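You operate a simulated robot arm through the tools that you are given. There is no shell and no other tool. Be economical: measure what you need, move in short steps, check, and stop when the job is done.

Carry out the task below with a simulated robot arm. There is one attempt and no reset: what you move stays moved.

TASK
Fetch the square bottle from the top of the check bench and stand it in the green tray on the side table. Take the purple label marked "92" from the top of the check bench and put it in the grey tray on the feed table. Take the orange work card and put it on the top of the store bench. Put one of the round bottles from the grey tray on the feed table on the top of the check bench. Put three of the slim bottles from the teal tray on the feed table on top of the small carton. Shut the pad drawer. Fetch the oval bottle from the mouth of the collecting belt and stand it on the glass of the light box. Put the blue cloth pad on the top of the store cart. Pull the hood drawer open. The order is free. Set down upright: square bottle, orange work card, round bottle, slim bottle, oval bottle.

It is judged by the outcome, as a careful person would: the job done as asked, and still so three seconds after it is handed in. It fails if anything else is knocked over, pushed out of place, dropped, spilled or broken. Flat cloth is picked up by pressing the open fingertips on it (5 to 10 N) and closing them slowly along it; thin cloth reads only 2 to 8 mm in the jaws.

THE ROBOT
A 6-joint arm with a four-finger gripper on a trunk, on a base that drives. Base frame: it is fixed to the floor where the robot stands at the start and does not move with it; the origin is under the middle of the robot, x ahead of it, y to its left, z up; the surface under the hand at the start is at about z = 0.86. Units: m, rad, N and s.
With the tool pointing down near the work surface it reaches from about 0.26 to 0.7 m from the robot's upright axis, wherever it stands. Its first joint turns from -2.897 to 2.897 rad. Places, roughly: blue cloth pad (7x9x3 cm) [3.7, -0.9, 0.9]; glass of the light box (19x15 cm) [0.66, 0.08, 0.9]; green tray on the side table (20x17 cm) [-1.56, -0.94, 0.84]; grey tray on the feed table (20x28 cm) [3.66, -2.32, 0.86]; hood drawer [-2.7, 1.6, 0.7]; orange work card [1.25, -0.75, 1]; oval bottle [-0.75, -2.75, 1]; pad drawer [4.8, -2.7, 0.7]; purple label [1, 0.25, 0.75]; round bottle [3.5, -2.25, 1]; slim bottle [3.5, -2.75, 1]; small carton [0.25, -5, 0.75]; square bottle [0.5, -0.25, 1]; top of the check bench [1.2, 0, 0.9]; top of the store bench [1.1, 1.9, 0.9]; top of the store cart [2.7, 1.9, 0.8]. Payload 3.43 kg.
The tool frame sits at the grasp point between the pads (the TCP): z along the fingers, y along the line on which they close. The tips reach 0.03 m beyond it. The gripper opens to 0.12 m. The gripper's body begins 0.085 m behind the TCP.
Orientation is that of the tool frame in the base frame, as [roll, pitch, yaw] about the fixed x, y, z axes, in that order (R = Rz(yaw) Ry(pitch) Rx(roll)). With the fingers straight down and closing along the base's y, the tool's x points along the base's -x, its y along +y and its z along -z.

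THE INTERFACE
- The arm moves only by the tool arm_command. Its argument "steps" is a list of rows, each an object (a shift or turn left out is 0, a gripper value left out holds the last) with "rotation": the turn, a rotation vector about the base's x, y, z in rad, a list of three; "dp": the shift along the base's x, y, z in m, a list of three; "hand": the opening in per cent of the stroke, from 0 (shut) to 100 (fully open). In form: [{"rotation": [rx, ry, rz], "dp": [dx, dy, dz], "hand": hand}, ...]. A call has 1 to 12 rows; each row shifts and turns the commanded pose from where the row before left it. A row lasts 0.2 s, in which the tool goes at most 0.05 m and 0.15 rad; a call with a longer step from one row to the next is refused whole, and so is a gripper value outside its range. Where a pose cannot be reached the arm comes as near as it can. A force on the tool above 40 N (or 10 N above the force at the start of the call, whichever is more), or a blocked arm, ends the call early, and 0.2 s more pass. The fingers move at their own pace and stop on an object; they squeeze with about 20 N. The grip force told is the motor's: it shows also when the fingers shut on nothing. Time passes only in rows, and 0.2 s behind the last, so rows that do not move let the fingers close. It gives the time, the measured TCP pose, the force on the tool (base axes), the opening and the grip force at its end, in the units of the frame above (readings bear some noise), with the torque about the TCP (base axes, N m) and any sound that the robot's microphone picked up.
- Cameras (640 x 400 px; columns grow to the right, rows downward): "scene" is now at [0.0343, 0.1094, 1.6927]; the picture's right is [-0.51, -0.86, 0.00], its down [-0.78, 0.46, -0.42] and it looks along [0.36, -0.22, -0.91] (base axes); focal length 290 px, centre (320, 200). "wrist" rides on the gripper at [0.071, -0.017, -0.121] in the tool frame; the picture's right is [0.23, 0.97, 0.00], its down [-0.81, 0.19, -0.55] and it looks along [-0.54, 0.13, 0.83] (tool axes); focal length 275 px, centre (320, 200).
- camera(camera): a new picture of that camera. The clock stands still meanwhile.
- raise_lower(by): slides the trunk up (or, below 0, down) by that many m; the arm and the scene camera ride with it, the base frame stays. It gives what a move gives, with no picture.
- roll_base(legs): drives the robot by 1 to 6 legs, each [ahead, left, turn to the left] in m, m and rad, along the robot's own axes; the way and the turn of a leg run together, so that a leg with both is an arc; at most 1.5 m and 3.142 rad a leg. The arm and the cameras ride along, it lands a little off, and it stops where it bumps. It gives what a move gives.
- aim_head(pan, tilt): turns the head with the scene camera to pan (to the left, within 2.094 rad either way) and tilt (down, from -0.506 to 1.204), counted from straight ahead of the robot. It gives what a move gives.
- pixel_to_xyz(camera, pixels): for up to 12 pixels [column, row] of the newest picture of that camera ("zoom" is the newest enlarged one), the place [x, y, z] in the base frame of the surface seen there, good to about 0.003 m. The clock stands still meanwhile.
- inspect(camera, box): a new picture of the part [left, top, right, bottom] of that camera's present view, enlarged. The clock stands still meanwhile.
- close_job(): hands the job in; it is judged then, once.

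Work in short steps. Measure before you move; look again where a grasp or a placing could have gone wrong, and mend it. You have 350 turns and 270 pictures in all, those below and enlarged ones among them. Open the gripper and draw the arm clear of the work before you hand the job in, unless the task says otherwise; then end with one line.

The tools are called after "Emit:" by a JSON object that holds its "name" and its "arguments". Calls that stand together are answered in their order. arm_command: Moves the arm, as the interface text tells. Its arguments: {"type":"object","properties":{"steps":{"type":"array","items":{"type":"object","properties":{"rotation":{"type":"array","items":{"type":"number"}},"dp":{"type":"array","items":{"type":"number"}},"hand":{"type":"number"}}}}},"required":["steps"]} The other tools are called the same way: raise_lower (by) slides the trunk up or down; roll_base (legs) drives the base; aim_head (pan, tilt) turns the head that bears the scene camera; camera (camera) takes a picture; pixel_to_xyz (camera, pixels) gives the place of the surface under pixels of a picture; inspect (camera, box) takes an enlarged picture of a part of a camera's view; close_job () hands the job in.

At the start:

```text
clock: 0.0
eef_pos: [0.541, -0.1045, 1.1564]
tool_rot: [-3.141, 0.0, -3.141]
force: [-0.3, 0.1, 1.2]
ft_torque: [0.01, -0.01, 0.03]
gripper_width: 0.1199
gripper_force: 0.1
trunk travel left (down, up): [-0.225, 0.215]
robot x, y, heading: [-0.0014, -0.001, 0.0]
head pan, tilt: [-0.539, 1.133]
```

scene: 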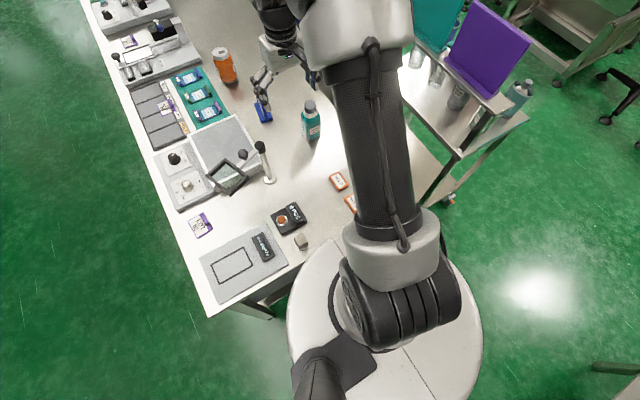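
wrist: 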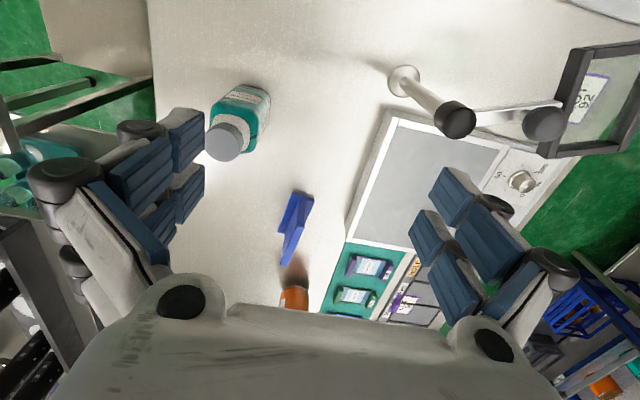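

I start by surveying the scene with the head: level-ish views in several directions.

Emit:
{"name": "aim_head", "arguments": {"pan": 0.3, "tilt": 0.6}}

Emit:
{"name": "camera", "arguments": {"camera": "scene"}}

Emit:
{"name": "aim_head", "arguments": {"pan": -0.7, "tilt": 0.5}}

Emit:
{"name": "camera", "arguments": {"camera": "scene"}}

Emit:
{"name": "aim_head", "arguments": {"pan": -1.8, "tilt": 0.4}}

Emit:
{"name": "camera", "arguments": {"camera": "scene"}}

Emit:
{"name": "aim_head", "arguments": {"pan": 1.7, "tilt": 0.4}}

Emit:
{"name": "camera", "arguments": {"camera": "scene"}}

```text
clock: 1.2
eef_pos: [0.5402, -0.1046, 1.1568]
tool_rot: [3.14, 0.001, -3.141]
force: [0.5, 0.3, -1.0]
ft_torque: [0.0, -0.02, -0.05]
gripper_width: 0.1199
gripper_force: 0.1
trunk travel left (down, up): [-0.225, 0.215]
robot x, y, heading: [0.0018, -0.0013, 0.0]
head pan, tilt: [0.3, 0.6]
```

```text
267 pictures are left
```

scene: 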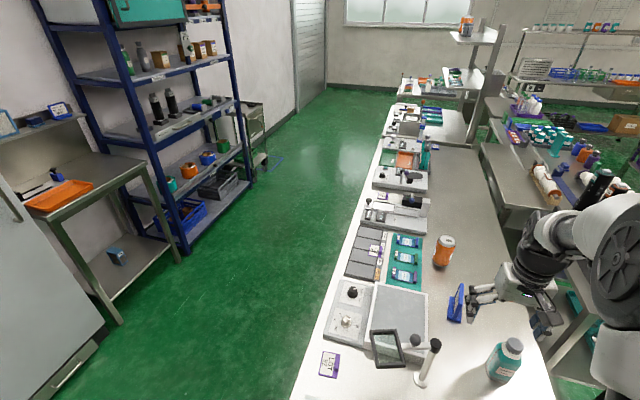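

```text
clock: 2.4
eef_pos: [0.539, -0.104, 1.1554]
tool_rot: [3.141, -0.001, 3.139]
force: [0.8, -0.3, 0.6]
ft_torque: [-0.01, -0.06, -0.01]
gripper_width: 0.1199
gripper_force: 0.1
trunk travel left (down, up): [-0.225, 0.215]
robot x, y, heading: [0.0014, -0.0003, 0.0]
head pan, tilt: [-0.7, 0.499]
```

```text
266 pictures are left
```

scene: 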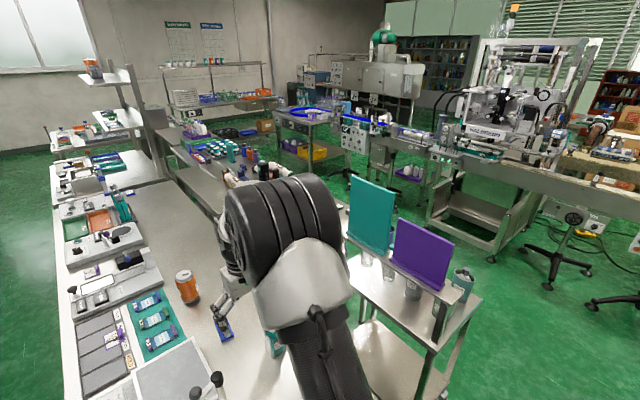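

```text
clock: 3.8
eef_pos: [0.5405, -0.1046, 1.1557]
tool_rot: [-3.141, 0.0, -3.14]
force: [0.4, 0.8, -0.2]
ft_torque: [0.01, 0.0, 0.0]
gripper_width: 0.1199
gripper_force: 0.1
trunk travel left (down, up): [-0.225, 0.215]
robot x, y, heading: [-0.0013, -0.0028, 0.001]
head pan, tilt: [-1.799, 0.4]
```

```text
265 pictures are left
```

scene: 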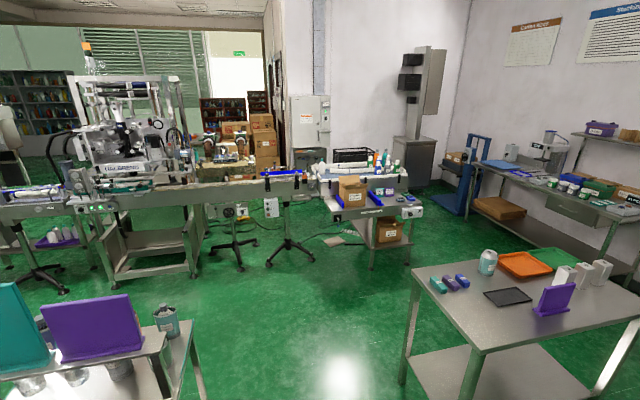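

```text
clock: 6.7
eef_pos: [0.5396, -0.1043, 1.1552]
tool_rot: [3.141, 0.001, -3.141]
force: [-0.6, 0.0, 0.0]
ft_torque: [0.01, 0.01, -0.01]
gripper_width: 0.12
gripper_force: 0.0
trunk travel left (down, up): [-0.225, 0.215]
robot x, y, heading: [-0.0009, -0.0008, 0.0]
head pan, tilt: [1.7, 0.4]
```

```text
264 pictures are left
```

scene: 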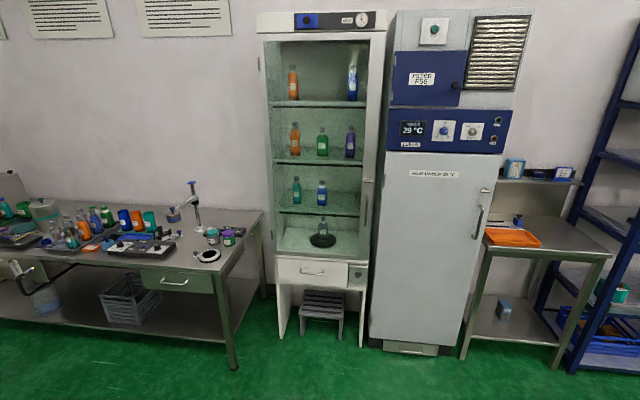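

I look closer at the check bench in front.

Emit:
{"name": "aim_head", "arguments": {"pan": -0.1, "tilt": 0.8}}

Emit:
{"name": "camera", "arguments": {"camera": "scene"}}

Emit:
{"name": "inspect", "arguments": {"camera": "wrist", "box": [180, 40, 640, 330]}}

```text
clock: 8.5
eef_pos: [0.5403, -0.1054, 1.1559]
tool_rot: [3.141, 0.0, 3.141]
force: [-0.7, 0.4, -0.3]
ft_torque: [-0.02, 0.0, -0.01]
gripper_width: 0.1199
gripper_force: 0.0
trunk travel left (down, up): [-0.225, 0.215]
robot x, y, heading: [0.0005, -0.0019, -0.002]
head pan, tilt: [-0.099, 0.799]
```

```text
263 pictures are left
```

scene: 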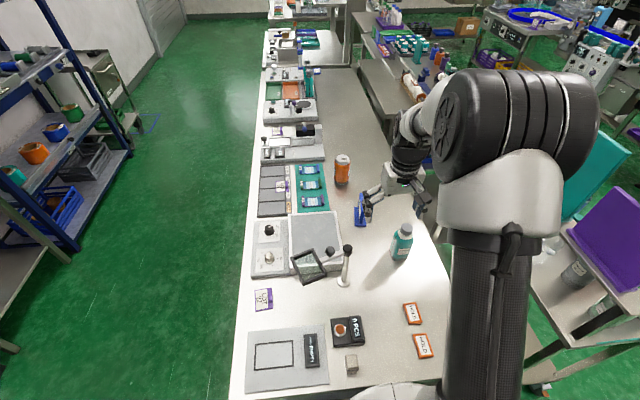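

```text
1.38 times, centred on (410, 185) of wrist
```

zoom: 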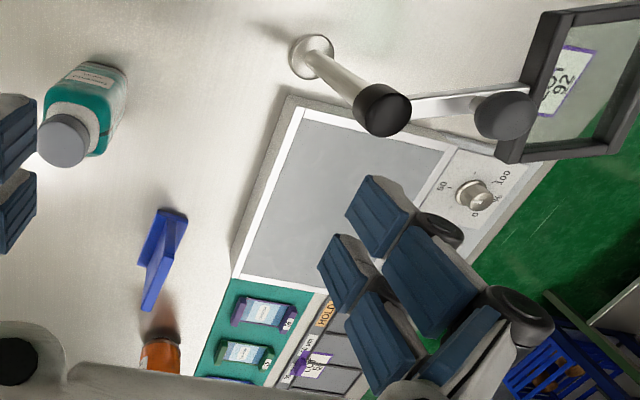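

Check the labels by zooming and measuring.

Emit:
{"name": "inspect", "arguments": {"camera": "scene", "box": [240, 50, 440, 175]}}

Emit:
{"name": "inspect", "arguments": {"camera": "scene", "box": [230, 160, 450, 400]}}

Emit:
{"name": "pixel_to_xyz", "arguments": {"camera": "scene", "pixels": [[263, 299], [282, 185], [277, 131], [340, 180], [400, 258], [412, 313], [360, 222], [320, 232], [404, 230], [310, 208], [260, 372], [360, 20]]}}

```text
3.20 times, centred on (340, 112) of scene
```

zoom: 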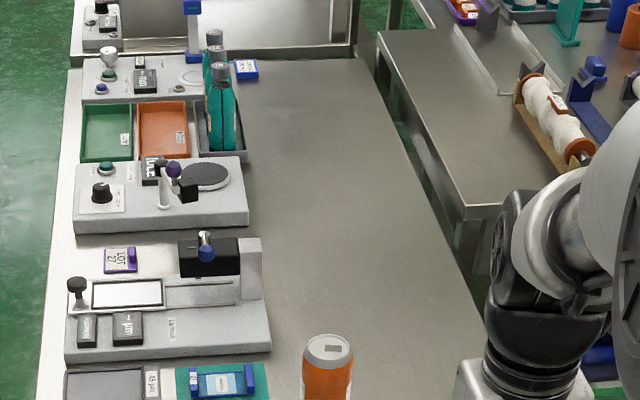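

```text
1.67 times, centred on (340, 280) of scene
```

zoom: 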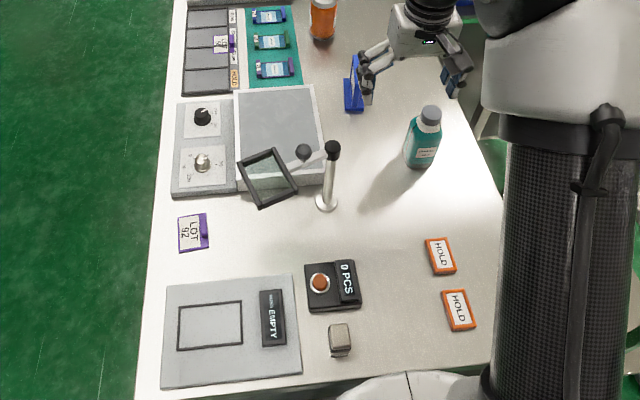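

```text
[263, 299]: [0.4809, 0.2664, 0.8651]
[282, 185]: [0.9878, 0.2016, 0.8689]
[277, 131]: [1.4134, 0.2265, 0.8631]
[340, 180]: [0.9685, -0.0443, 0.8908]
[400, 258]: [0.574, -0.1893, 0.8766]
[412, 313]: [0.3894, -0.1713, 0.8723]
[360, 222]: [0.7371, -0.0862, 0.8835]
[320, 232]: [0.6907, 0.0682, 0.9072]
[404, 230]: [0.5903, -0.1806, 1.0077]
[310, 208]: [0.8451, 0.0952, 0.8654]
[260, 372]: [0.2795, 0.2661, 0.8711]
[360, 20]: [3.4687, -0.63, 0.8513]
```

Read the numbers of the two near labels.

Emit:
{"name": "inspect", "arguments": {"camera": "scene", "box": [245, 280, 285, 320]}}

Emit:
{"name": "inspect", "arguments": {"camera": "scene", "box": [260, 165, 310, 205]}}

Emit:
{"name": "inspect", "arguments": {"camera": "wrist", "box": [380, 240, 430, 330]}}

Emit:
{"name": "inspect", "arguments": {"camera": "wrist", "box": [200, 80, 320, 280]}}

```text
10.00 times, centred on (265, 300) of scene
```

zoom: 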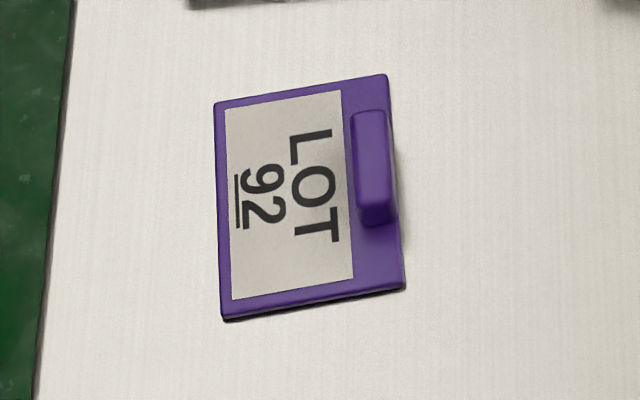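

```text
10.00 times, centred on (285, 185) of scene
```

zoom: 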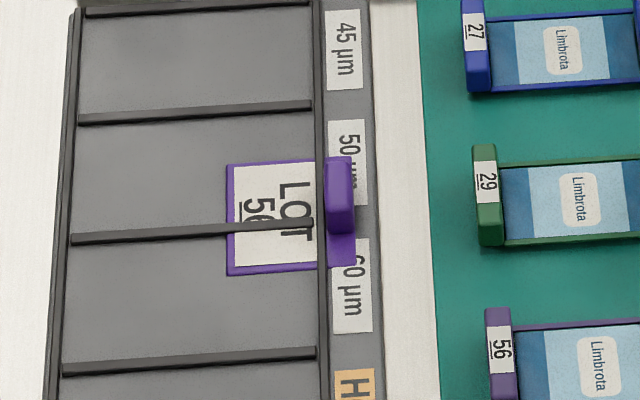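

```text
4.44 times, centred on (405, 285) of wrist
```

zoom: 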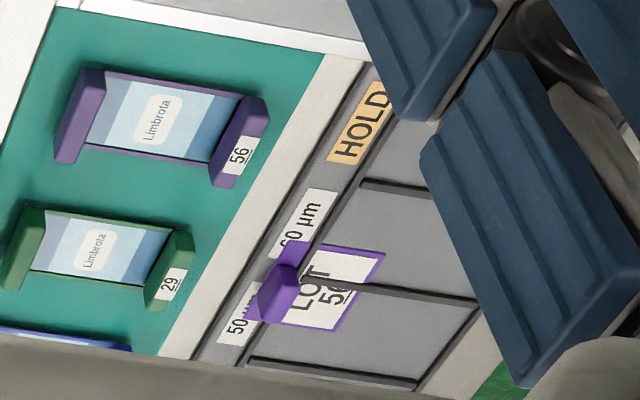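

```text
2.00 times, centred on (260, 180) of wrist
```

zoom: 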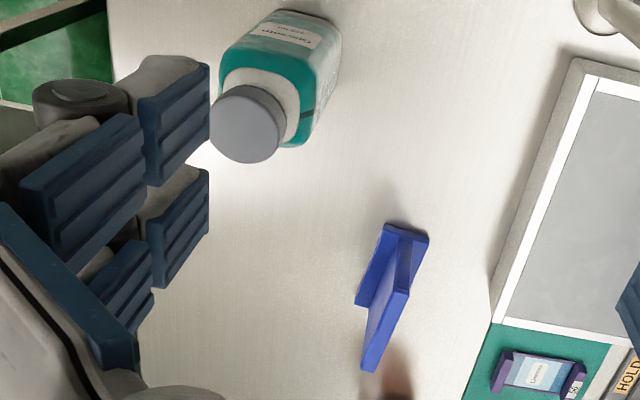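

Measure square bottle points in the wrist view.

Emit:
{"name": "inspect", "arguments": {"camera": "wrist", "box": [190, 75, 290, 165]}}

Emit:
{"name": "pixel_to_xyz", "arguments": {"camera": "wrist", "pixels": [[225, 138], [210, 150], [240, 150], [225, 125], [230, 155], [245, 100], [268, 95], [262, 120], [250, 145], [243, 86], [215, 110], [258, 105]]}}

```text
4.44 times, centred on (240, 120) of wrist
```

zoom: 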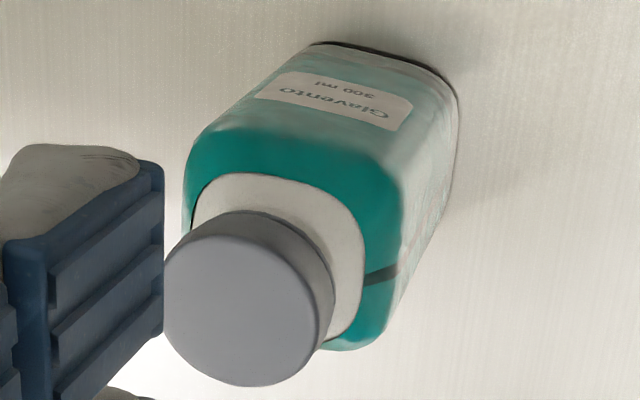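

```text
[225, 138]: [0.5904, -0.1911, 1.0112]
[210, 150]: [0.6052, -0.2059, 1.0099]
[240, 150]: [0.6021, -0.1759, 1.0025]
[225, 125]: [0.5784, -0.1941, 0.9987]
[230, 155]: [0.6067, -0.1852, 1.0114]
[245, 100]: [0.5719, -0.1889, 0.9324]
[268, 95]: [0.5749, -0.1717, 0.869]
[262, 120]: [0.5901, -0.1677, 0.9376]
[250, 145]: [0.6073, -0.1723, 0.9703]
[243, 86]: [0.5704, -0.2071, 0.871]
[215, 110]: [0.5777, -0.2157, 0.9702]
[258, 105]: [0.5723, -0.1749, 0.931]
```

The square bottle (teal) stands at about (0.597, -0.192), turned about -7°, body ~5 cm. I move above it and then down.

Emit:
{"name": "arm_command", "arguments": {"steps": [{"dp": [0.03, -0.035, 0], "rotation": [0, 0, -0.12], "hand": 100}, {"dp": [0.026, -0.037, 0]}, {"dp": [0, -0.016, -0.03]}, {"dp": [0, 0, -0.05]}, {"dp": [0, 0, -0.03]}, {}]}}

Emit:
{"name": "camera", "arguments": {"camera": "wrist"}}

```text
clock: 9.9
eef_pos: [0.5947, -0.1927, 1.0451]
tool_rot: [3.141, -0.001, 3.021]
force: [0.2, -0.3, 0.4]
ft_torque: [-0.03, 0.01, -0.02]
gripper_width: 0.1201
gripper_force: 0.0
trunk travel left (down, up): [-0.225, 0.215]
robot x, y, heading: [0.0018, 0.0026, 0.002]
head pan, tilt: [-0.099, 0.799]
```

```text
254 pictures are left
```

wrist: 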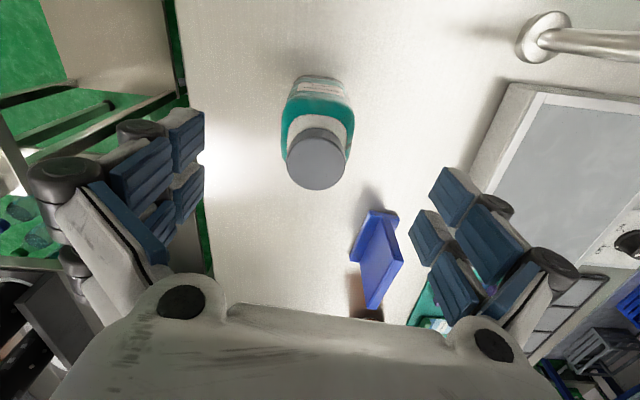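

Aligned; descend to z≈0.94 and close.

Emit:
{"name": "arm_command", "arguments": {"steps": [{"dp": [0.001, 0, -0.05]}, {"dp": [0.001, 0, -0.05]}, {}, {"hand": 0}, {"hand": 0}, {"hand": 0}, {"hand": 0}, {"hand": 0}, {"hand": 0}]}}

Emit:
{"name": "arm_command", "arguments": {"steps": [{"dp": [0, 0, 0.02]}, {"dp": [0, 0, 0.05]}, {"dp": [0, 0, 0.05]}, {"dp": [0, 0, 0.05]}, {}]}}

Emit:
{"name": "camera", "arguments": {"camera": "wrist"}}

```text
clock: 11.9
eef_pos: [0.5987, -0.1927, 0.9448]
tool_rot: [3.141, -0.001, 3.019]
force: [-0.3, -2.2, 2.4]
ft_torque: [-0.05, 0.1, 0.07]
gripper_width: 0.0565
gripper_force: 20.0
trunk travel left (down, up): [-0.225, 0.215]
robot x, y, heading: [0.0034, 0.0034, -0.006]
head pan, tilt: [-0.099, 0.799]
```

```text
clock: 13.1
eef_pos: [0.5963, -0.1921, 1.1165]
tool_rot: [-3.14, -0.002, 3.02]
force: [1.2, -0.3, -3.3]
ft_torque: [-0.01, 0.03, 0.01]
gripper_width: 0.0565
gripper_force: 20.3
trunk travel left (down, up): [-0.225, 0.215]
robot x, y, heading: [-0.0012, 0.0012, 0.001]
head pan, tilt: [-0.099, 0.799]
```

```text
253 pictures are left
```

wrist: 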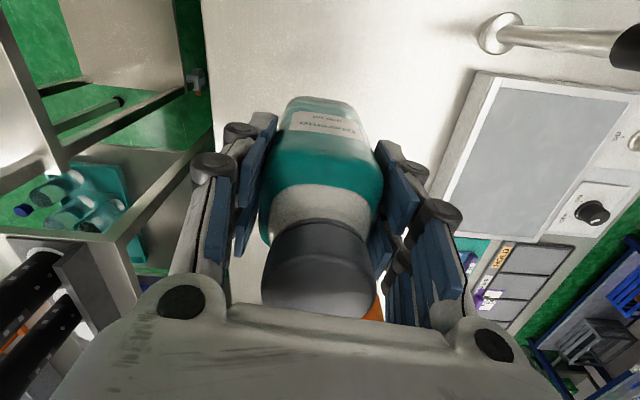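

Bottle held firmly. Pull in and raise the arm, then look towards the side table.

Emit:
{"name": "arm_command", "arguments": {"steps": [{"dp": [-0.03, 0.03, 0.03]}, {"dp": [-0.03, 0.03, 0.03]}, {"dp": [-0.04, 0.02, 0.02]}, {"dp": [-0.04, 0.02, 0.02]}, {"dp": [-0.04, 0.02, 0.01]}, {}]}}

Emit:
{"name": "aim_head", "arguments": {"pan": -2.09, "tilt": 0.55}}

Emit:
{"name": "camera", "arguments": {"camera": "scene"}}

Emit:
{"name": "pixel_to_xyz", "arguments": {"camera": "scene", "pixels": [[320, 250], [320, 380], [420, 180], [500, 300], [560, 180], [60, 200], [60, 300], [30, 360]]}}

```text
refused: row 1 steps farther than a row can; nothing moved
```

```text
clock: 15.0
eef_pos: [0.5949, -0.1923, 1.116]
tool_rot: [-3.141, -0.001, 3.021]
force: [0.8, -0.2, -3.5]
ft_torque: [0.02, 0.03, 0.0]
gripper_width: 0.0561
gripper_force: 19.9
trunk travel left (down, up): [-0.225, 0.215]
robot x, y, heading: [-0.0031, 0.0006, 0.001]
head pan, tilt: [-2.089, 0.55]
```

```text
252 pictures are left
```

scene: 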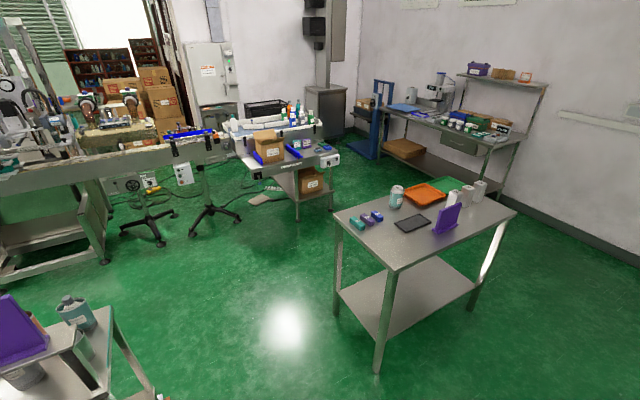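

```text
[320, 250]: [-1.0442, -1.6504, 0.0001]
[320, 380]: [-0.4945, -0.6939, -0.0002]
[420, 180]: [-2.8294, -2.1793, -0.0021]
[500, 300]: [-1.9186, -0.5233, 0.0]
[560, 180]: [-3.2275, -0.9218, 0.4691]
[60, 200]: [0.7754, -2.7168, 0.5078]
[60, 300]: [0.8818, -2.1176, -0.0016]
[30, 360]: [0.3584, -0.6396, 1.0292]
```

Emit:
{"name": "pixel_to_xyz", "arguments": {"camera": "scene", "pixels": [[335, 213], [396, 271], [515, 211], [455, 186], [435, 184], [425, 195], [446, 218], [455, 200], [265, 150], [310, 145], [480, 145], [265, 205]]}}

Emit:
{"name": "inspect", "arguments": {"camera": "scene", "box": [330, 160, 530, 285]}}

Emit:
{"name": "inspect", "arguments": {"camera": "scene", "box": [140, 80, 360, 220]}}

```text
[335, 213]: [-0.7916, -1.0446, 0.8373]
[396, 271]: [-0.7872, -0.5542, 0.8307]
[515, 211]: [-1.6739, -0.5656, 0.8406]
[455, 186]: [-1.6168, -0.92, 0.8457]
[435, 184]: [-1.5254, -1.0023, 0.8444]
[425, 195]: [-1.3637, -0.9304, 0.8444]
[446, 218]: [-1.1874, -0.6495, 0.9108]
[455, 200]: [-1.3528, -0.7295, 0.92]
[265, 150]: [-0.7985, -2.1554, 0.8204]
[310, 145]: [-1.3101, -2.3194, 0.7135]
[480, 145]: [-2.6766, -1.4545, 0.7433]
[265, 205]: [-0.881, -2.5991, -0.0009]
```

```text
3.20 times, centred on (430, 222) of scene
```

zoom: 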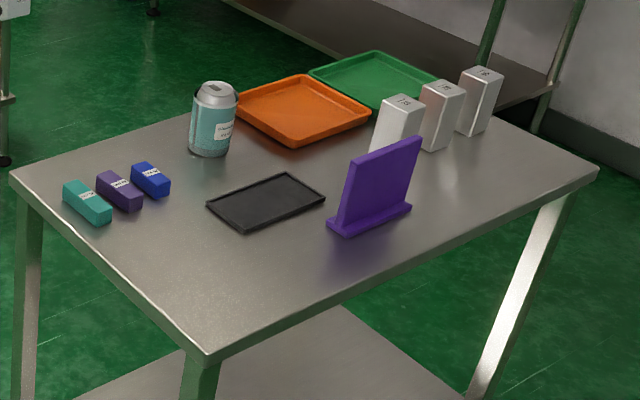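

```text
2.86 times, centred on (250, 150) of scene
```

zoom: 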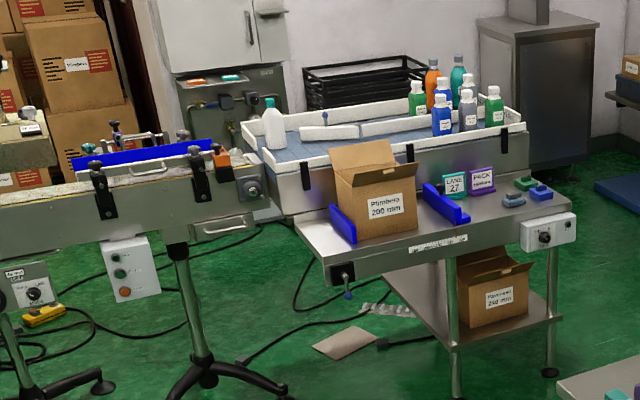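

Measure my own base size by looking down, after pulling the arm in with smaller steps.

Emit:
{"name": "arm_command", "arguments": {"steps": [{"dp": [-0.03, 0.02, 0.03]}, {"dp": [-0.03, 0.02, 0.03]}, {"dp": [-0.04, 0.02, 0.02]}, {"dp": [-0.04, 0.02, 0.02]}, {"dp": [-0.04, 0.02, 0.02]}, {"dp": [-0.04, 0.02, 0.02]}, {}]}}

Emit:
{"name": "aim_head", "arguments": {"pan": -1.57, "tilt": 1.2}}

Emit:
{"name": "camera", "arguments": {"camera": "scene"}}

Emit:
{"name": "aim_head", "arguments": {"pan": 2.0, "tilt": 0.7}}

Emit:
{"name": "camera", "arguments": {"camera": "scene"}}

```text
clock: 16.6
eef_pos: [0.3798, -0.0728, 1.2555]
tool_rot: [3.141, -0.002, 3.022]
force: [0.1, 0.4, -3.1]
ft_torque: [-0.01, 0.05, -0.03]
gripper_width: 0.056
gripper_force: 20.4
trunk travel left (down, up): [-0.225, 0.215]
robot x, y, heading: [-0.0011, -0.0014, 0.002]
head pan, tilt: [-2.089, 0.55]
```

```text
clock: 17.6
eef_pos: [0.3769, -0.0722, 1.2552]
tool_rot: [3.142, -0.001, 3.022]
force: [-0.1, -0.1, -3.3]
ft_torque: [-0.01, 0.04, 0.0]
gripper_width: 0.0562
gripper_force: 20.6
trunk travel left (down, up): [-0.225, 0.215]
robot x, y, heading: [0.0001, -0.0003, -0.004]
head pan, tilt: [-1.571, 1.201]
```

```text
249 pictures are left
```

scene: 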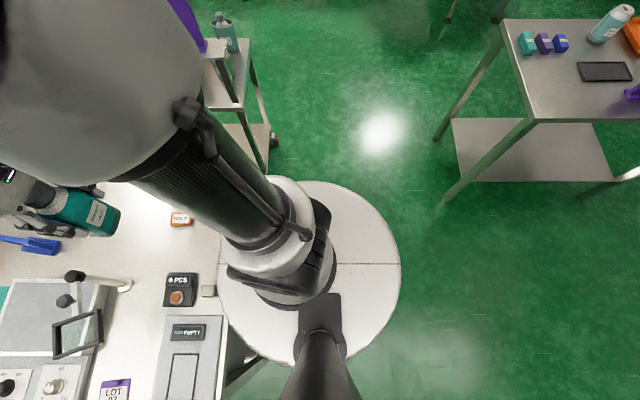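

```text
clock: 20.6
eef_pos: [0.3778, -0.0719, 1.2559]
tool_rot: [3.141, -0.002, 3.021]
force: [0.3, 0.3, -3.5]
ft_torque: [0.01, -0.01, 0.01]
gripper_width: 0.0559
gripper_force: 20.0
trunk travel left (down, up): [-0.225, 0.215]
robot x, y, heading: [-0.0012, 0.0012, -0.005]
head pan, tilt: [2.0, 0.7]
```

```text
248 pictures are left
```

scene: 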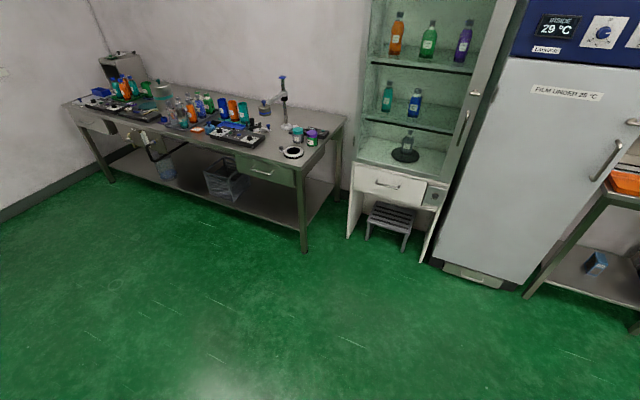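

Emit:
{"name": "pixel_to_xyz", "arguments": {"camera": "scene", "pixels": [[262, 172], [390, 186], [90, 125], [330, 200], [305, 250], [520, 290], [80, 200], [130, 135]]}}

Emit:
{"name": "aim_head", "arguments": {"pan": -2.09, "tilt": 1.2}}

Emit:
{"name": "camera", "arguments": {"camera": "scene"}}

```text
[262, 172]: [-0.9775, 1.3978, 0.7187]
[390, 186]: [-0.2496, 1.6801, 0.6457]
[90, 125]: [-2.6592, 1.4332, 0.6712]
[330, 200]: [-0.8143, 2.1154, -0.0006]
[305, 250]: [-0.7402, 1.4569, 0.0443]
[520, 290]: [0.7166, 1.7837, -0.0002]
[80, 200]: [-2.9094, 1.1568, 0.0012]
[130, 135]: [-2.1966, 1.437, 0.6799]
```

```text
clock: 24.0
eef_pos: [0.3774, -0.0727, 1.2565]
tool_rot: [3.141, 0.0, 3.021]
force: [-0.5, -0.2, -3.1]
ft_torque: [-0.06, 0.01, 0.0]
gripper_width: 0.0558
gripper_force: 20.1
trunk travel left (down, up): [-0.225, 0.215]
robot x, y, heading: [0.0017, 0.001, 0.006]
head pan, tilt: [-2.089, 1.201]
```

```text
247 pictures are left
```

scene: 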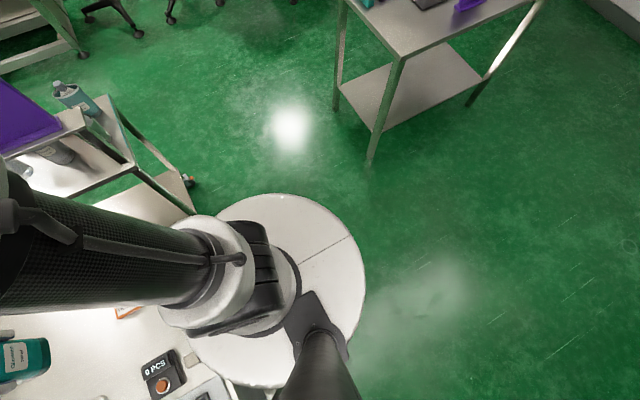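

Emit:
{"name": "pixel_to_xyz", "arguments": {"camera": "scene", "pixels": [[355, 260], [300, 205], [345, 225], [250, 203], [355, 310], [130, 155], [180, 185], [500, 90], [372, 160]]}}

```text
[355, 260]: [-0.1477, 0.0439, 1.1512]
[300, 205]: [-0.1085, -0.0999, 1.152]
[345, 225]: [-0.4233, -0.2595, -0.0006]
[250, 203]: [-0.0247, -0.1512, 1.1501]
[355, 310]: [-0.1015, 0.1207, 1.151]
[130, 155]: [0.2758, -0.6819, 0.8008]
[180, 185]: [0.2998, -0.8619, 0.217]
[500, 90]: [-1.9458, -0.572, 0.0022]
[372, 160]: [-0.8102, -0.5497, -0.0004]
```

The path straight back is open floor. Drive back 2.15 m, then view the table from its end.

Emit:
{"name": "roll_base", "arguments": {"legs": [[-1.1, 0, 0], [-1.05, 0, 0]]}}

Emit:
{"name": "aim_head", "arguments": {"pan": -1.2, "tilt": 0.8}}

Emit:
{"name": "camera", "arguments": {"camera": "scene"}}

Emit:
{"name": "aim_head", "arguments": {"pan": -2.09, "tilt": 0.7}}

Emit:
{"name": "camera", "arguments": {"camera": "scene"}}

```text
clock: 34.6
eef_pos: [-1.7623, -0.0931, 1.2566]
tool_rot: [3.141, 0.002, 3.034]
force: [-0.3, -0.4, -2.5]
ft_torque: [-0.01, 0.02, -0.02]
gripper_width: 0.0556
gripper_force: 19.7
trunk travel left (down, up): [-0.225, 0.215]
robot x, y, heading: [-2.1398, -0.0252, 0.01]
head pan, tilt: [-2.089, 1.201]
```

```text
clock: 35.8
eef_pos: [-1.7627, -0.094, 1.2558]
tool_rot: [-3.141, 0.001, 3.033]
force: [-0.9, -0.5, -4.1]
ft_torque: [-0.01, 0.0, 0.01]
gripper_width: 0.0557
gripper_force: 19.9
trunk travel left (down, up): [-0.225, 0.215]
robot x, y, heading: [-2.1416, -0.0254, 0.012]
head pan, tilt: [-1.201, 0.799]
```

```text
246 pictures are left
```

scene: 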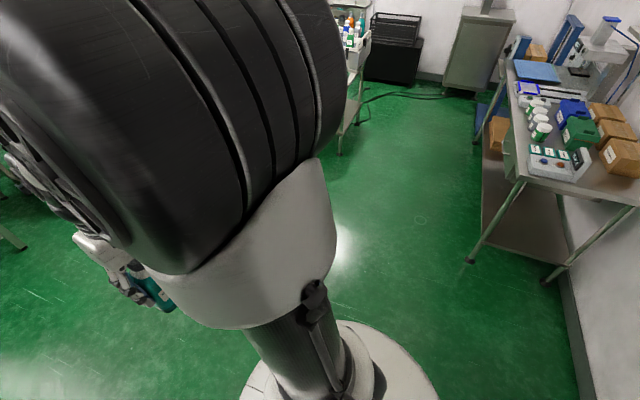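

```text
clock: 36.9
eef_pos: [-1.7639, -0.0921, 1.2562]
tool_rot: [-3.141, -0.001, 3.034]
force: [0.2, 1.0, -3.3]
ft_torque: [0.01, -0.03, -0.01]
gripper_width: 0.0556
gripper_force: 19.9
trunk travel left (down, up): [-0.225, 0.215]
robot x, y, heading: [-2.1424, -0.0276, 0.01]
head pan, tilt: [-2.089, 0.7]
```

```text
245 pictures are left
```

scene: 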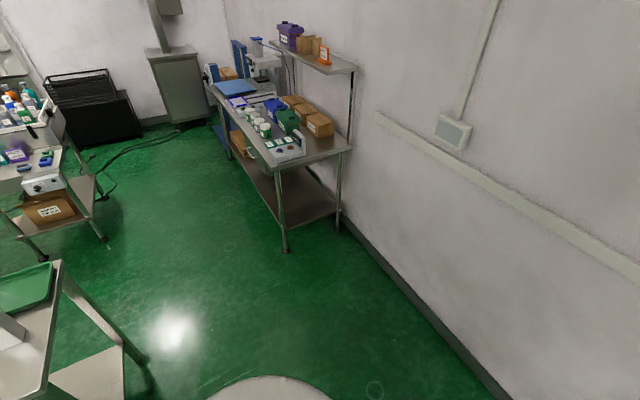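

Emit:
{"name": "pixel_to_xyz", "arguments": {"camera": "scene", "pixels": [[58, 262], [40, 385], [120, 335], [145, 362], [285, 250], [430, 300], [10, 290], [48, 290], [300, 190]]}}

```text
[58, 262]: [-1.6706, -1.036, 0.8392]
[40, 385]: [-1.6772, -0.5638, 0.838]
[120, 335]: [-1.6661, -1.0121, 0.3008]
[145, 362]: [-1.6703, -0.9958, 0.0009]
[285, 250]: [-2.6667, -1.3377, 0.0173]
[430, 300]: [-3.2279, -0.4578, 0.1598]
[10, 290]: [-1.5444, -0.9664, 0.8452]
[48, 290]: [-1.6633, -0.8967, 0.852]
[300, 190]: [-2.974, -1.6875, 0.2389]
```

Table end at x=-1.68; shift right by 0.82 so the tray lies straight ahead.

Emit:
{"name": "roll_base", "arguments": {"legs": [[0, -0.82, 0]]}}

Emit:
{"name": "aim_head", "arguments": {"pan": 0.5, "tilt": 1.0}}

Emit:
{"name": "camera", "arguments": {"camera": "scene"}}

Emit:
{"name": "camera", "arguments": {"camera": "wrist"}}

```text
clock: 41.3
eef_pos: [-1.7525, -0.9059, 1.256]
tool_rot: [-3.14, -0.001, 3.034]
force: [0.3, -0.1, -3.8]
ft_torque: [0.02, 0.01, 0.03]
gripper_width: 0.0556
gripper_force: 20.3
trunk travel left (down, up): [-0.225, 0.215]
robot x, y, heading: [-2.1336, -0.8389, 0.011]
head pan, tilt: [-2.089, 0.7]
```

```text
clock: 43.6
eef_pos: [-1.7537, -0.9054, 1.2558]
tool_rot: [-3.14, -0.001, 3.034]
force: [0.4, 0.1, -3.7]
ft_torque: [0.01, -0.02, -0.01]
gripper_width: 0.0559
gripper_force: 19.9
trunk travel left (down, up): [-0.225, 0.215]
robot x, y, heading: [-2.1296, -0.8367, 0.009]
head pan, tilt: [0.499, 1.0]
```

```text
244 pictures are left
```

scene: 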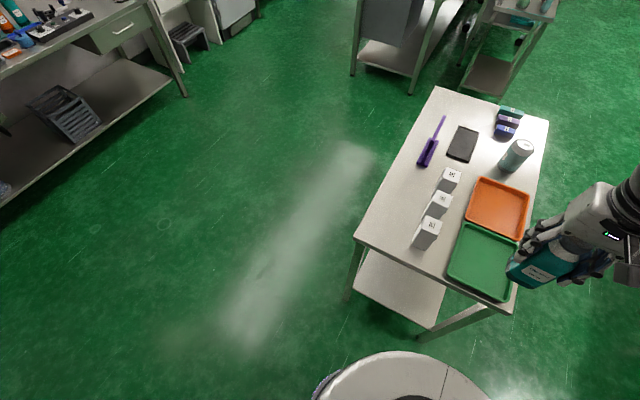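

```text
243 pictures are left
```

wrist: 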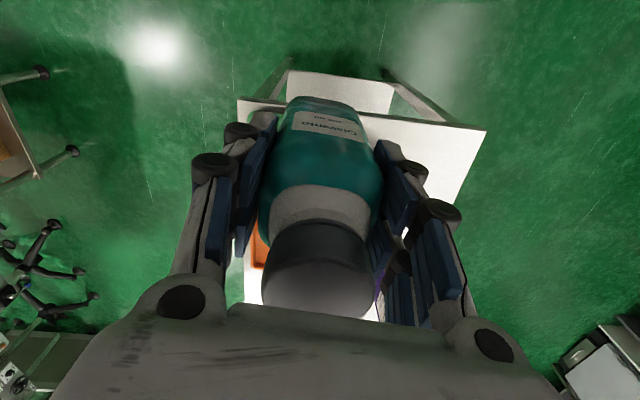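

Emit:
{"name": "pixel_to_xyz", "arguments": {"camera": "scene", "pixels": [[448, 272], [508, 300], [467, 224], [517, 246], [482, 262], [470, 250], [500, 285], [427, 232], [440, 320]]}}

Emit:
{"name": "inspect", "arguments": {"camera": "scene", "box": [400, 160, 600, 320]}}

```text
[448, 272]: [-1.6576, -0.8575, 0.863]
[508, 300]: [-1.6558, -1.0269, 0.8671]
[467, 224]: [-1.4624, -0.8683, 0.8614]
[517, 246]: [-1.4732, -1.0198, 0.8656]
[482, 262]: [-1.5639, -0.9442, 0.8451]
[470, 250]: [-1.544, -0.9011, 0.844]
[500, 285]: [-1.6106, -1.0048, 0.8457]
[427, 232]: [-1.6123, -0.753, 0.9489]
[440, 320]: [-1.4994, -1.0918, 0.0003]
```

```text
2.50 times, centred on (500, 240) of scene
```

zoom: 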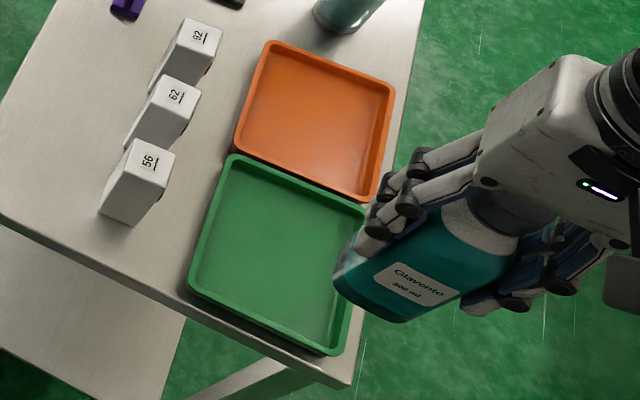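

Tray floor z≈0.845, centre (-1.56,-0.943). Move over it and lower to just above the floor.

Emit:
{"name": "arm_command", "arguments": {"steps": [{"dp": [0.048, -0.009, 0]}, {"dp": [0.048, -0.009, 0]}, {"dp": [0.048, -0.01, 0]}, {"dp": [0.048, -0.01, 0]}, {"dp": [0, 0, -0.05]}, {"dp": [0, 0, -0.05]}, {"dp": [0, 0, -0.05]}, {"dp": [0, 0, -0.05]}, {"dp": [0, 0, -0.05]}, {"dp": [0, 0, -0.05]}, {}]}}

Emit:
{"name": "camera", "arguments": {"camera": "scene"}}

```text
clock: 46.0
eef_pos: [-1.5624, -0.9441, 0.9586]
tool_rot: [3.141, 0.0, 3.034]
force: [-0.3, 0.1, -3.5]
ft_torque: [-0.01, 0.0, 0.01]
gripper_width: 0.0558
gripper_force: 19.9
trunk travel left (down, up): [-0.225, 0.215]
robot x, y, heading: [-2.1315, -0.8395, 0.013]
head pan, tilt: [0.499, 1.0]
```

```text
241 pictures are left
```

scene: 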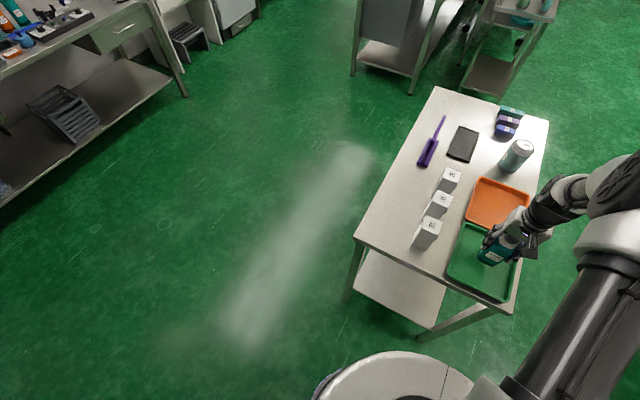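

Emit:
{"name": "arm_command", "arguments": {"steps": [{"dp": [0, 0, -0.015]}, {"dp": [0, 0, -0.01]}, {"dp": [0, 0, -0.003]}, {}]}}

```text
clock: 47.0
eef_pos: [-1.561, -0.9423, 0.9302]
tool_rot: [3.141, 0.002, 3.032]
force: [-1.5, -0.5, 13.5]
ft_torque: [-0.05, -0.05, 0.12]
gripper_width: 0.0559
gripper_force: 20.0
trunk travel left (down, up): [-0.225, 0.215]
robot x, y, heading: [-2.1331, -0.84, 0.011]
head pan, tilt: [0.499, 1.0]
```

Contact made (13 N up); open and rise.

Emit:
{"name": "arm_command", "arguments": {"steps": [{"dp": [0, 0, 0.001], "hand": 40}, {"hand": 75}, {"hand": 100}, {"hand": 100}, {"hand": 100}, {"dp": [0, 0, 0.05]}, {"dp": [0, 0, 0.05]}, {"dp": [0, 0, 0.05]}, {"dp": [0, 0, 0.05]}, {}]}}

Emit:
{"name": "inspect", "arguments": {"camera": "scene", "box": [380, 150, 600, 320]}}

Emit:
{"name": "camera", "arguments": {"camera": "wrist"}}

```text
clock: 49.2
eef_pos: [-1.5582, -0.9463, 1.13]
tool_rot: [3.14, -0.002, 3.032]
force: [0.4, 0.0, 0.0]
ft_torque: [0.03, -0.04, -0.02]
gripper_width: 0.1202
gripper_force: 0.1
trunk travel left (down, up): [-0.225, 0.215]
robot x, y, heading: [-2.1294, -0.8401, 0.008]
head pan, tilt: [0.499, 1.0]
```

```text
2.35 times, centred on (490, 235) of scene
```

zoom: 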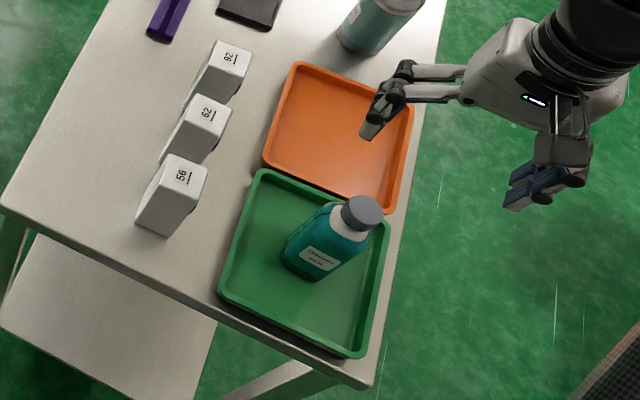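

```text
239 pictures are left
```

wrist: 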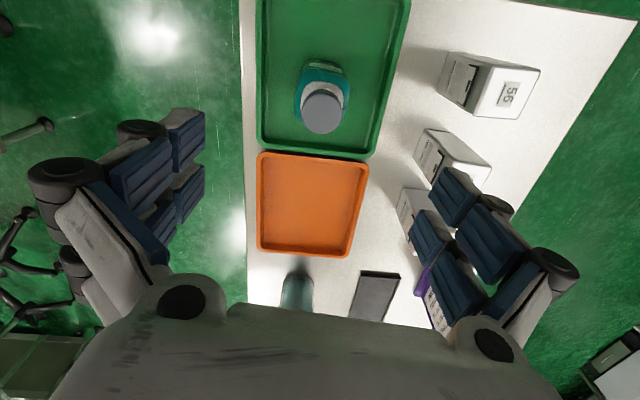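

Bottle stands in the tray. Next the hood drawer: retract arm, drive to the left, turn to face +y, and look.

Emit:
{"name": "arm_command", "arguments": {"steps": [{"dp": [-0.04, 0.015, 0.02]}, {"dp": [-0.04, 0.015, 0.02]}, {"dp": [-0.04, 0.015, 0.02]}, {"dp": [-0.04, 0.015, 0.01]}, {"dp": [-0.04, 0.015, 0]}, {}]}}

Emit:
{"name": "roll_base", "arguments": {"legs": [[0, 0.9, 0], [0, 0, 1.56]]}}

Emit:
{"name": "aim_head", "arguments": {"pan": 0.6, "tilt": 0.6}}

Emit:
{"name": "camera", "arguments": {"camera": "scene"}}

```text
clock: 50.6
eef_pos: [-1.7611, -0.872, 1.1993]
tool_rot: [3.142, -0.001, 3.034]
force: [0.0, -0.1, -0.2]
ft_torque: [0.01, 0.06, 0.03]
gripper_width: 0.12
gripper_force: 0.1
trunk travel left (down, up): [-0.225, 0.215]
robot x, y, heading: [-2.1298, -0.8401, 0.012]
head pan, tilt: [0.499, 1.0]
```

```text
clock: 59.1
eef_pos: [-2.0908, 0.4321, 1.1989]
tool_rot: [-3.141, -0.001, -1.716]
force: [-0.4, -0.1, -0.1]
ft_torque: [0.03, 0.0, 0.01]
gripper_width: 0.12
gripper_force: 0.0
trunk travel left (down, up): [-0.225, 0.215]
robot x, y, heading: [-2.1387, 0.0651, 1.548]
head pan, tilt: [0.499, 1.0]
```

```text
clock: 60.0
eef_pos: [-2.091, 0.4314, 1.2008]
tool_rot: [-3.141, 0.001, -1.717]
force: [0.7, 1.0, -0.2]
ft_torque: [0.02, 0.01, 0.03]
gripper_width: 0.12
gripper_force: 0.1
trunk travel left (down, up): [-0.225, 0.215]
robot x, y, heading: [-2.1413, 0.065, 1.546]
head pan, tilt: [0.6, 0.6]
```

```text
238 pictures are left
```

scene: 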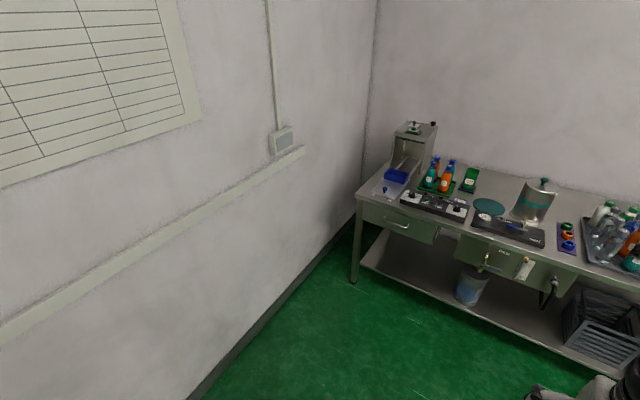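

Emit:
{"name": "inspect", "arguments": {"camera": "scene", "box": [340, 110, 600, 320]}}

Emit:
{"name": "pixel_to_xyz", "arguments": {"camera": "scene", "pixels": [[397, 224], [385, 218], [407, 228], [365, 210], [435, 240], [490, 258], [395, 218], [357, 200], [355, 280]]}}

```text
1.90 times, centred on (470, 215) of scene
```

zoom: 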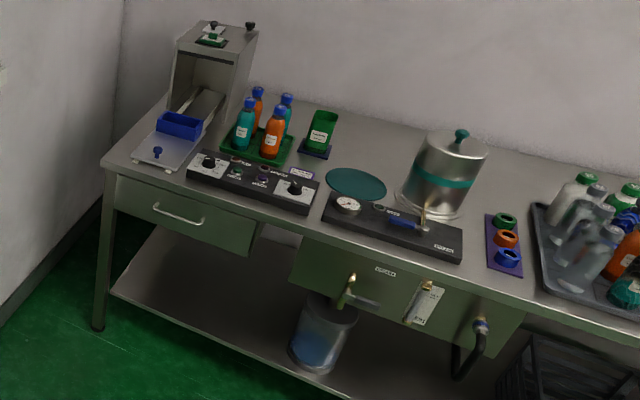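

```text
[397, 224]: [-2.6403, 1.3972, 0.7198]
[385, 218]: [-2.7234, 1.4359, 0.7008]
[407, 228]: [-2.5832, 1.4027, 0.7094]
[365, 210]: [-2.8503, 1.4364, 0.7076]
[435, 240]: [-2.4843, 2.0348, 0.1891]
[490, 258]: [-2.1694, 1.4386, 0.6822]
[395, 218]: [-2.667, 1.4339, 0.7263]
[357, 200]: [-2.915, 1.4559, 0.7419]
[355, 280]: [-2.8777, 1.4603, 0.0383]
```

The hood drawer handle is a horizontal bar at x -2.72…-2.58, y≈1.397, z≈0.715. Drive in front of it and look closely.

Emit:
{"name": "roll_base", "arguments": {"legs": [[0.4, 0.5, 0.02], [0.33, 0, 0]]}}

Emit:
{"name": "aim_head", "arguments": {"pan": 0.5, "tilt": 0.95}}

Emit:
{"name": "camera", "arguments": {"camera": "scene"}}

Emit:
{"name": "camera", "arguments": {"camera": "wrist"}}

```text
clock: 65.3
eef_pos: [-2.5874, 1.1676, 1.1996]
tool_rot: [-3.141, -0.001, -1.702]
force: [0.0, 0.4, 0.3]
ft_torque: [0.0, -0.01, -0.01]
gripper_width: 0.1199
gripper_force: 0.0
trunk travel left (down, up): [-0.225, 0.215]
robot x, y, heading: [-2.6273, 0.7965, 1.563]
head pan, tilt: [0.6, 0.6]
```

```text
clock: 66.2
eef_pos: [-2.5878, 1.1673, 1.1993]
tool_rot: [3.141, 0.0, -1.701]
force: [0.0, -0.2, -0.7]
ft_torque: [0.0, 0.04, 0.01]
gripper_width: 0.12
gripper_force: 0.1
trunk travel left (down, up): [-0.225, 0.215]
robot x, y, heading: [-2.6307, 0.7987, 1.56]
head pan, tilt: [0.499, 0.949]
```

```text
236 pictures are left
```

scene: 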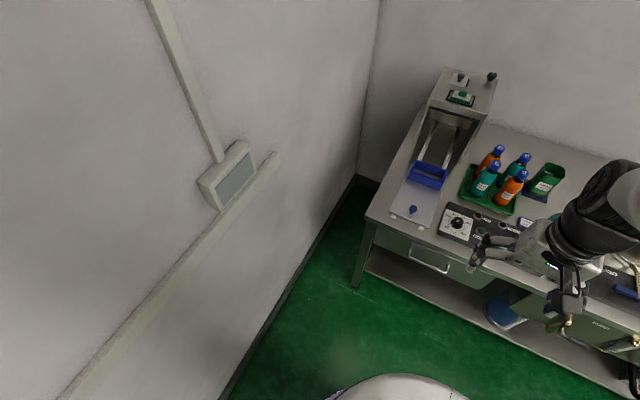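

```text
235 pictures are left
```

wrist: 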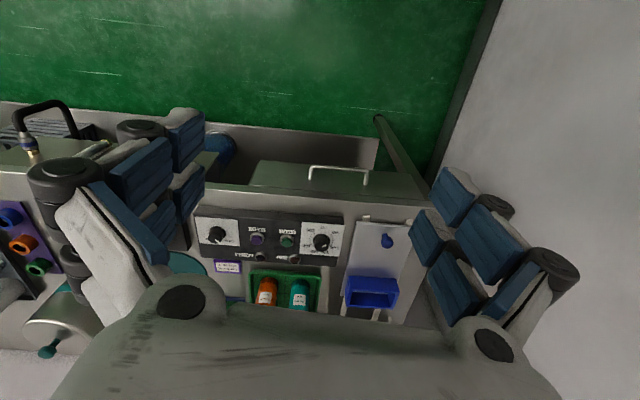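

Emit:
{"name": "pixel_to_xyz", "arguments": {"camera": "wrist", "pixels": [[312, 167], [325, 167], [340, 167], [352, 169], [366, 170], [310, 183], [366, 185], [300, 193], [380, 198], [340, 200], [340, 177], [330, 225]]}}

Emit:
{"name": "inspect", "arguments": {"camera": "wrist", "box": [240, 130, 440, 255]}}

```text
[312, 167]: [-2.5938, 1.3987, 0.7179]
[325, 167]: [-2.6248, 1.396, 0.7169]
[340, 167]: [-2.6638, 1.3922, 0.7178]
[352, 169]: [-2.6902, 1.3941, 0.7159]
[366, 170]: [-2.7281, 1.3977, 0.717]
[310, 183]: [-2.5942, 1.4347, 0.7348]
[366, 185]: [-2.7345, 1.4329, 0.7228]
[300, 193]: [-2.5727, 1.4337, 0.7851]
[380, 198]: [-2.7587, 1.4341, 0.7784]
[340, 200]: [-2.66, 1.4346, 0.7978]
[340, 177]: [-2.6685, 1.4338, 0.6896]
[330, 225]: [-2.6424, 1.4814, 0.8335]
```

```text
3.20 times, centred on (340, 192) of wrist
```

zoom: 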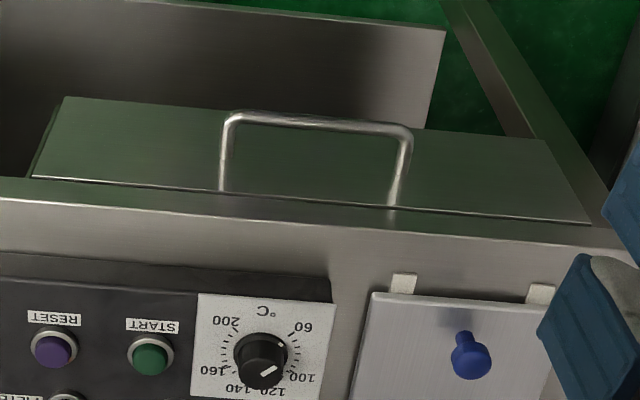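

Rotate tool so it closes along y (yaw → -π) and then tilt 40° forward, fingers set to ~3.5 cm.

Emit:
{"name": "arm_command", "arguments": {"steps": [{"rotation": [0, 0, -0.144], "hand": 30, "dp": [-0.007, 0, 0]}, {"rotation": [0, 0, -0.144], "dp": [-0.007, 0, 0]}, {"rotation": [0, 0, -0.144], "dp": [-0.007, 0, 0]}, {"rotation": [0, 0, -0.144], "dp": [-0.007, 0, 0]}, {"rotation": [0, 0, -0.144], "dp": [-0.007, 0, 0]}, {"rotation": [0, 0, -0.144], "dp": [-0.007, 0, 0]}, {"rotation": [0, 0, -0.144], "dp": [-0.007, 0, 0]}, {"rotation": [0, 0, -0.144], "dp": [-0.007, 0, 0]}, {"rotation": [0, 0, -0.144], "dp": [-0.007, 0, 0]}, {"rotation": [0, 0, -0.144], "dp": [-0.007, 0, 0]}]}}

Emit:
{"name": "raise_lower", "arguments": {"by": -0.15}}

Emit:
{"name": "arm_command", "arguments": {"steps": [{"rotation": [0.14, 0, 0], "dp": [0, -0.01, -0.03]}, {"rotation": [0.14, 0, 0], "dp": [0, -0.01, -0.03]}, {"rotation": [0.14, 0, 0], "dp": [0, -0.01, -0.03]}, {"rotation": [0.14, 0, 0], "dp": [0, -0.01, -0.03]}, {"rotation": [0.14, 0, 0], "dp": [0, -0.01, -0.03]}, {}]}}

Emit:
{"name": "camera", "arguments": {"camera": "wrist"}}

```text
clock: 68.4
eef_pos: [-2.6571, 1.168, 1.1999]
tool_rot: [-3.141, 0.001, 3.14]
force: [0.5, 0.3, 0.4]
ft_torque: [-0.02, 0.03, 0.0]
gripper_width: 0.036
gripper_force: 0.1
trunk travel left (down, up): [-0.225, 0.215]
robot x, y, heading: [-2.6292, 0.7966, 1.559]
head pan, tilt: [0.499, 0.949]
```

```text
clock: 70.1
eef_pos: [-2.6577, 1.1668, 1.0498]
tool_rot: [3.14, 0.0, -3.14]
force: [-1.3, 0.1, 0.3]
ft_torque: [0.02, 0.02, 0.0]
gripper_width: 0.0361
gripper_force: 0.1
trunk travel left (down, up): [-0.075, 0.365]
robot x, y, heading: [-2.6317, 0.7967, 1.562]
head pan, tilt: [0.499, 0.949]
```

```text
clock: 71.5
eef_pos: [-2.6425, 1.2061, 1.0434]
tool_rot: [2.599, 0.003, 3.138]
force: [-0.5, 0.2, 0.8]
ft_torque: [0.01, -0.01, -0.01]
gripper_width: 0.0361
gripper_force: 0.1
out of reach, approached as far as the arm can: row 2, 3, 4, 5
trunk travel left (down, up): [-0.075, 0.365]
robot x, y, heading: [-2.6296, 0.7998, 1.559]
head pan, tilt: [0.499, 0.949]
```

```text
233 pictures are left
```

wrist: 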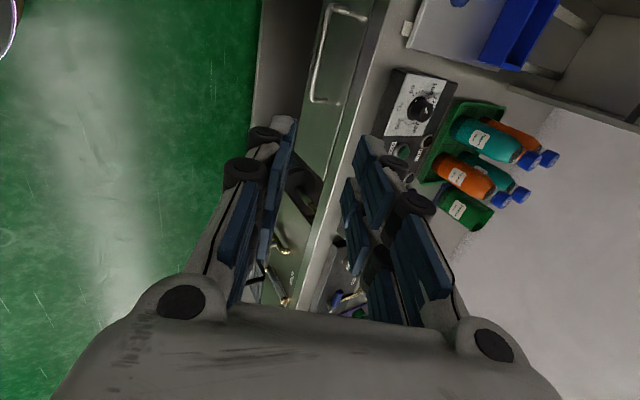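

The tilt is limited by being too close in; move outward and see.

Emit:
{"name": "arm_command", "arguments": {"steps": [{"dp": [0, 0.04, 0]}, {"dp": [0, 0.04, 0]}, {"dp": [0, 0.02, 0]}, {}]}}

```text
clock: 72.5
eef_pos: [-2.643, 1.3049, 1.044]
tool_rot: [2.578, 0.006, 3.138]
force: [-0.2, 0.9, -0.1]
ft_torque: [0.0, -0.02, 0.04]
gripper_width: 0.0359
gripper_force: 0.1
trunk travel left (down, up): [-0.075, 0.365]
robot x, y, heading: [-2.6274, 0.7987, 1.562]
head pan, tilt: [0.499, 0.949]
```

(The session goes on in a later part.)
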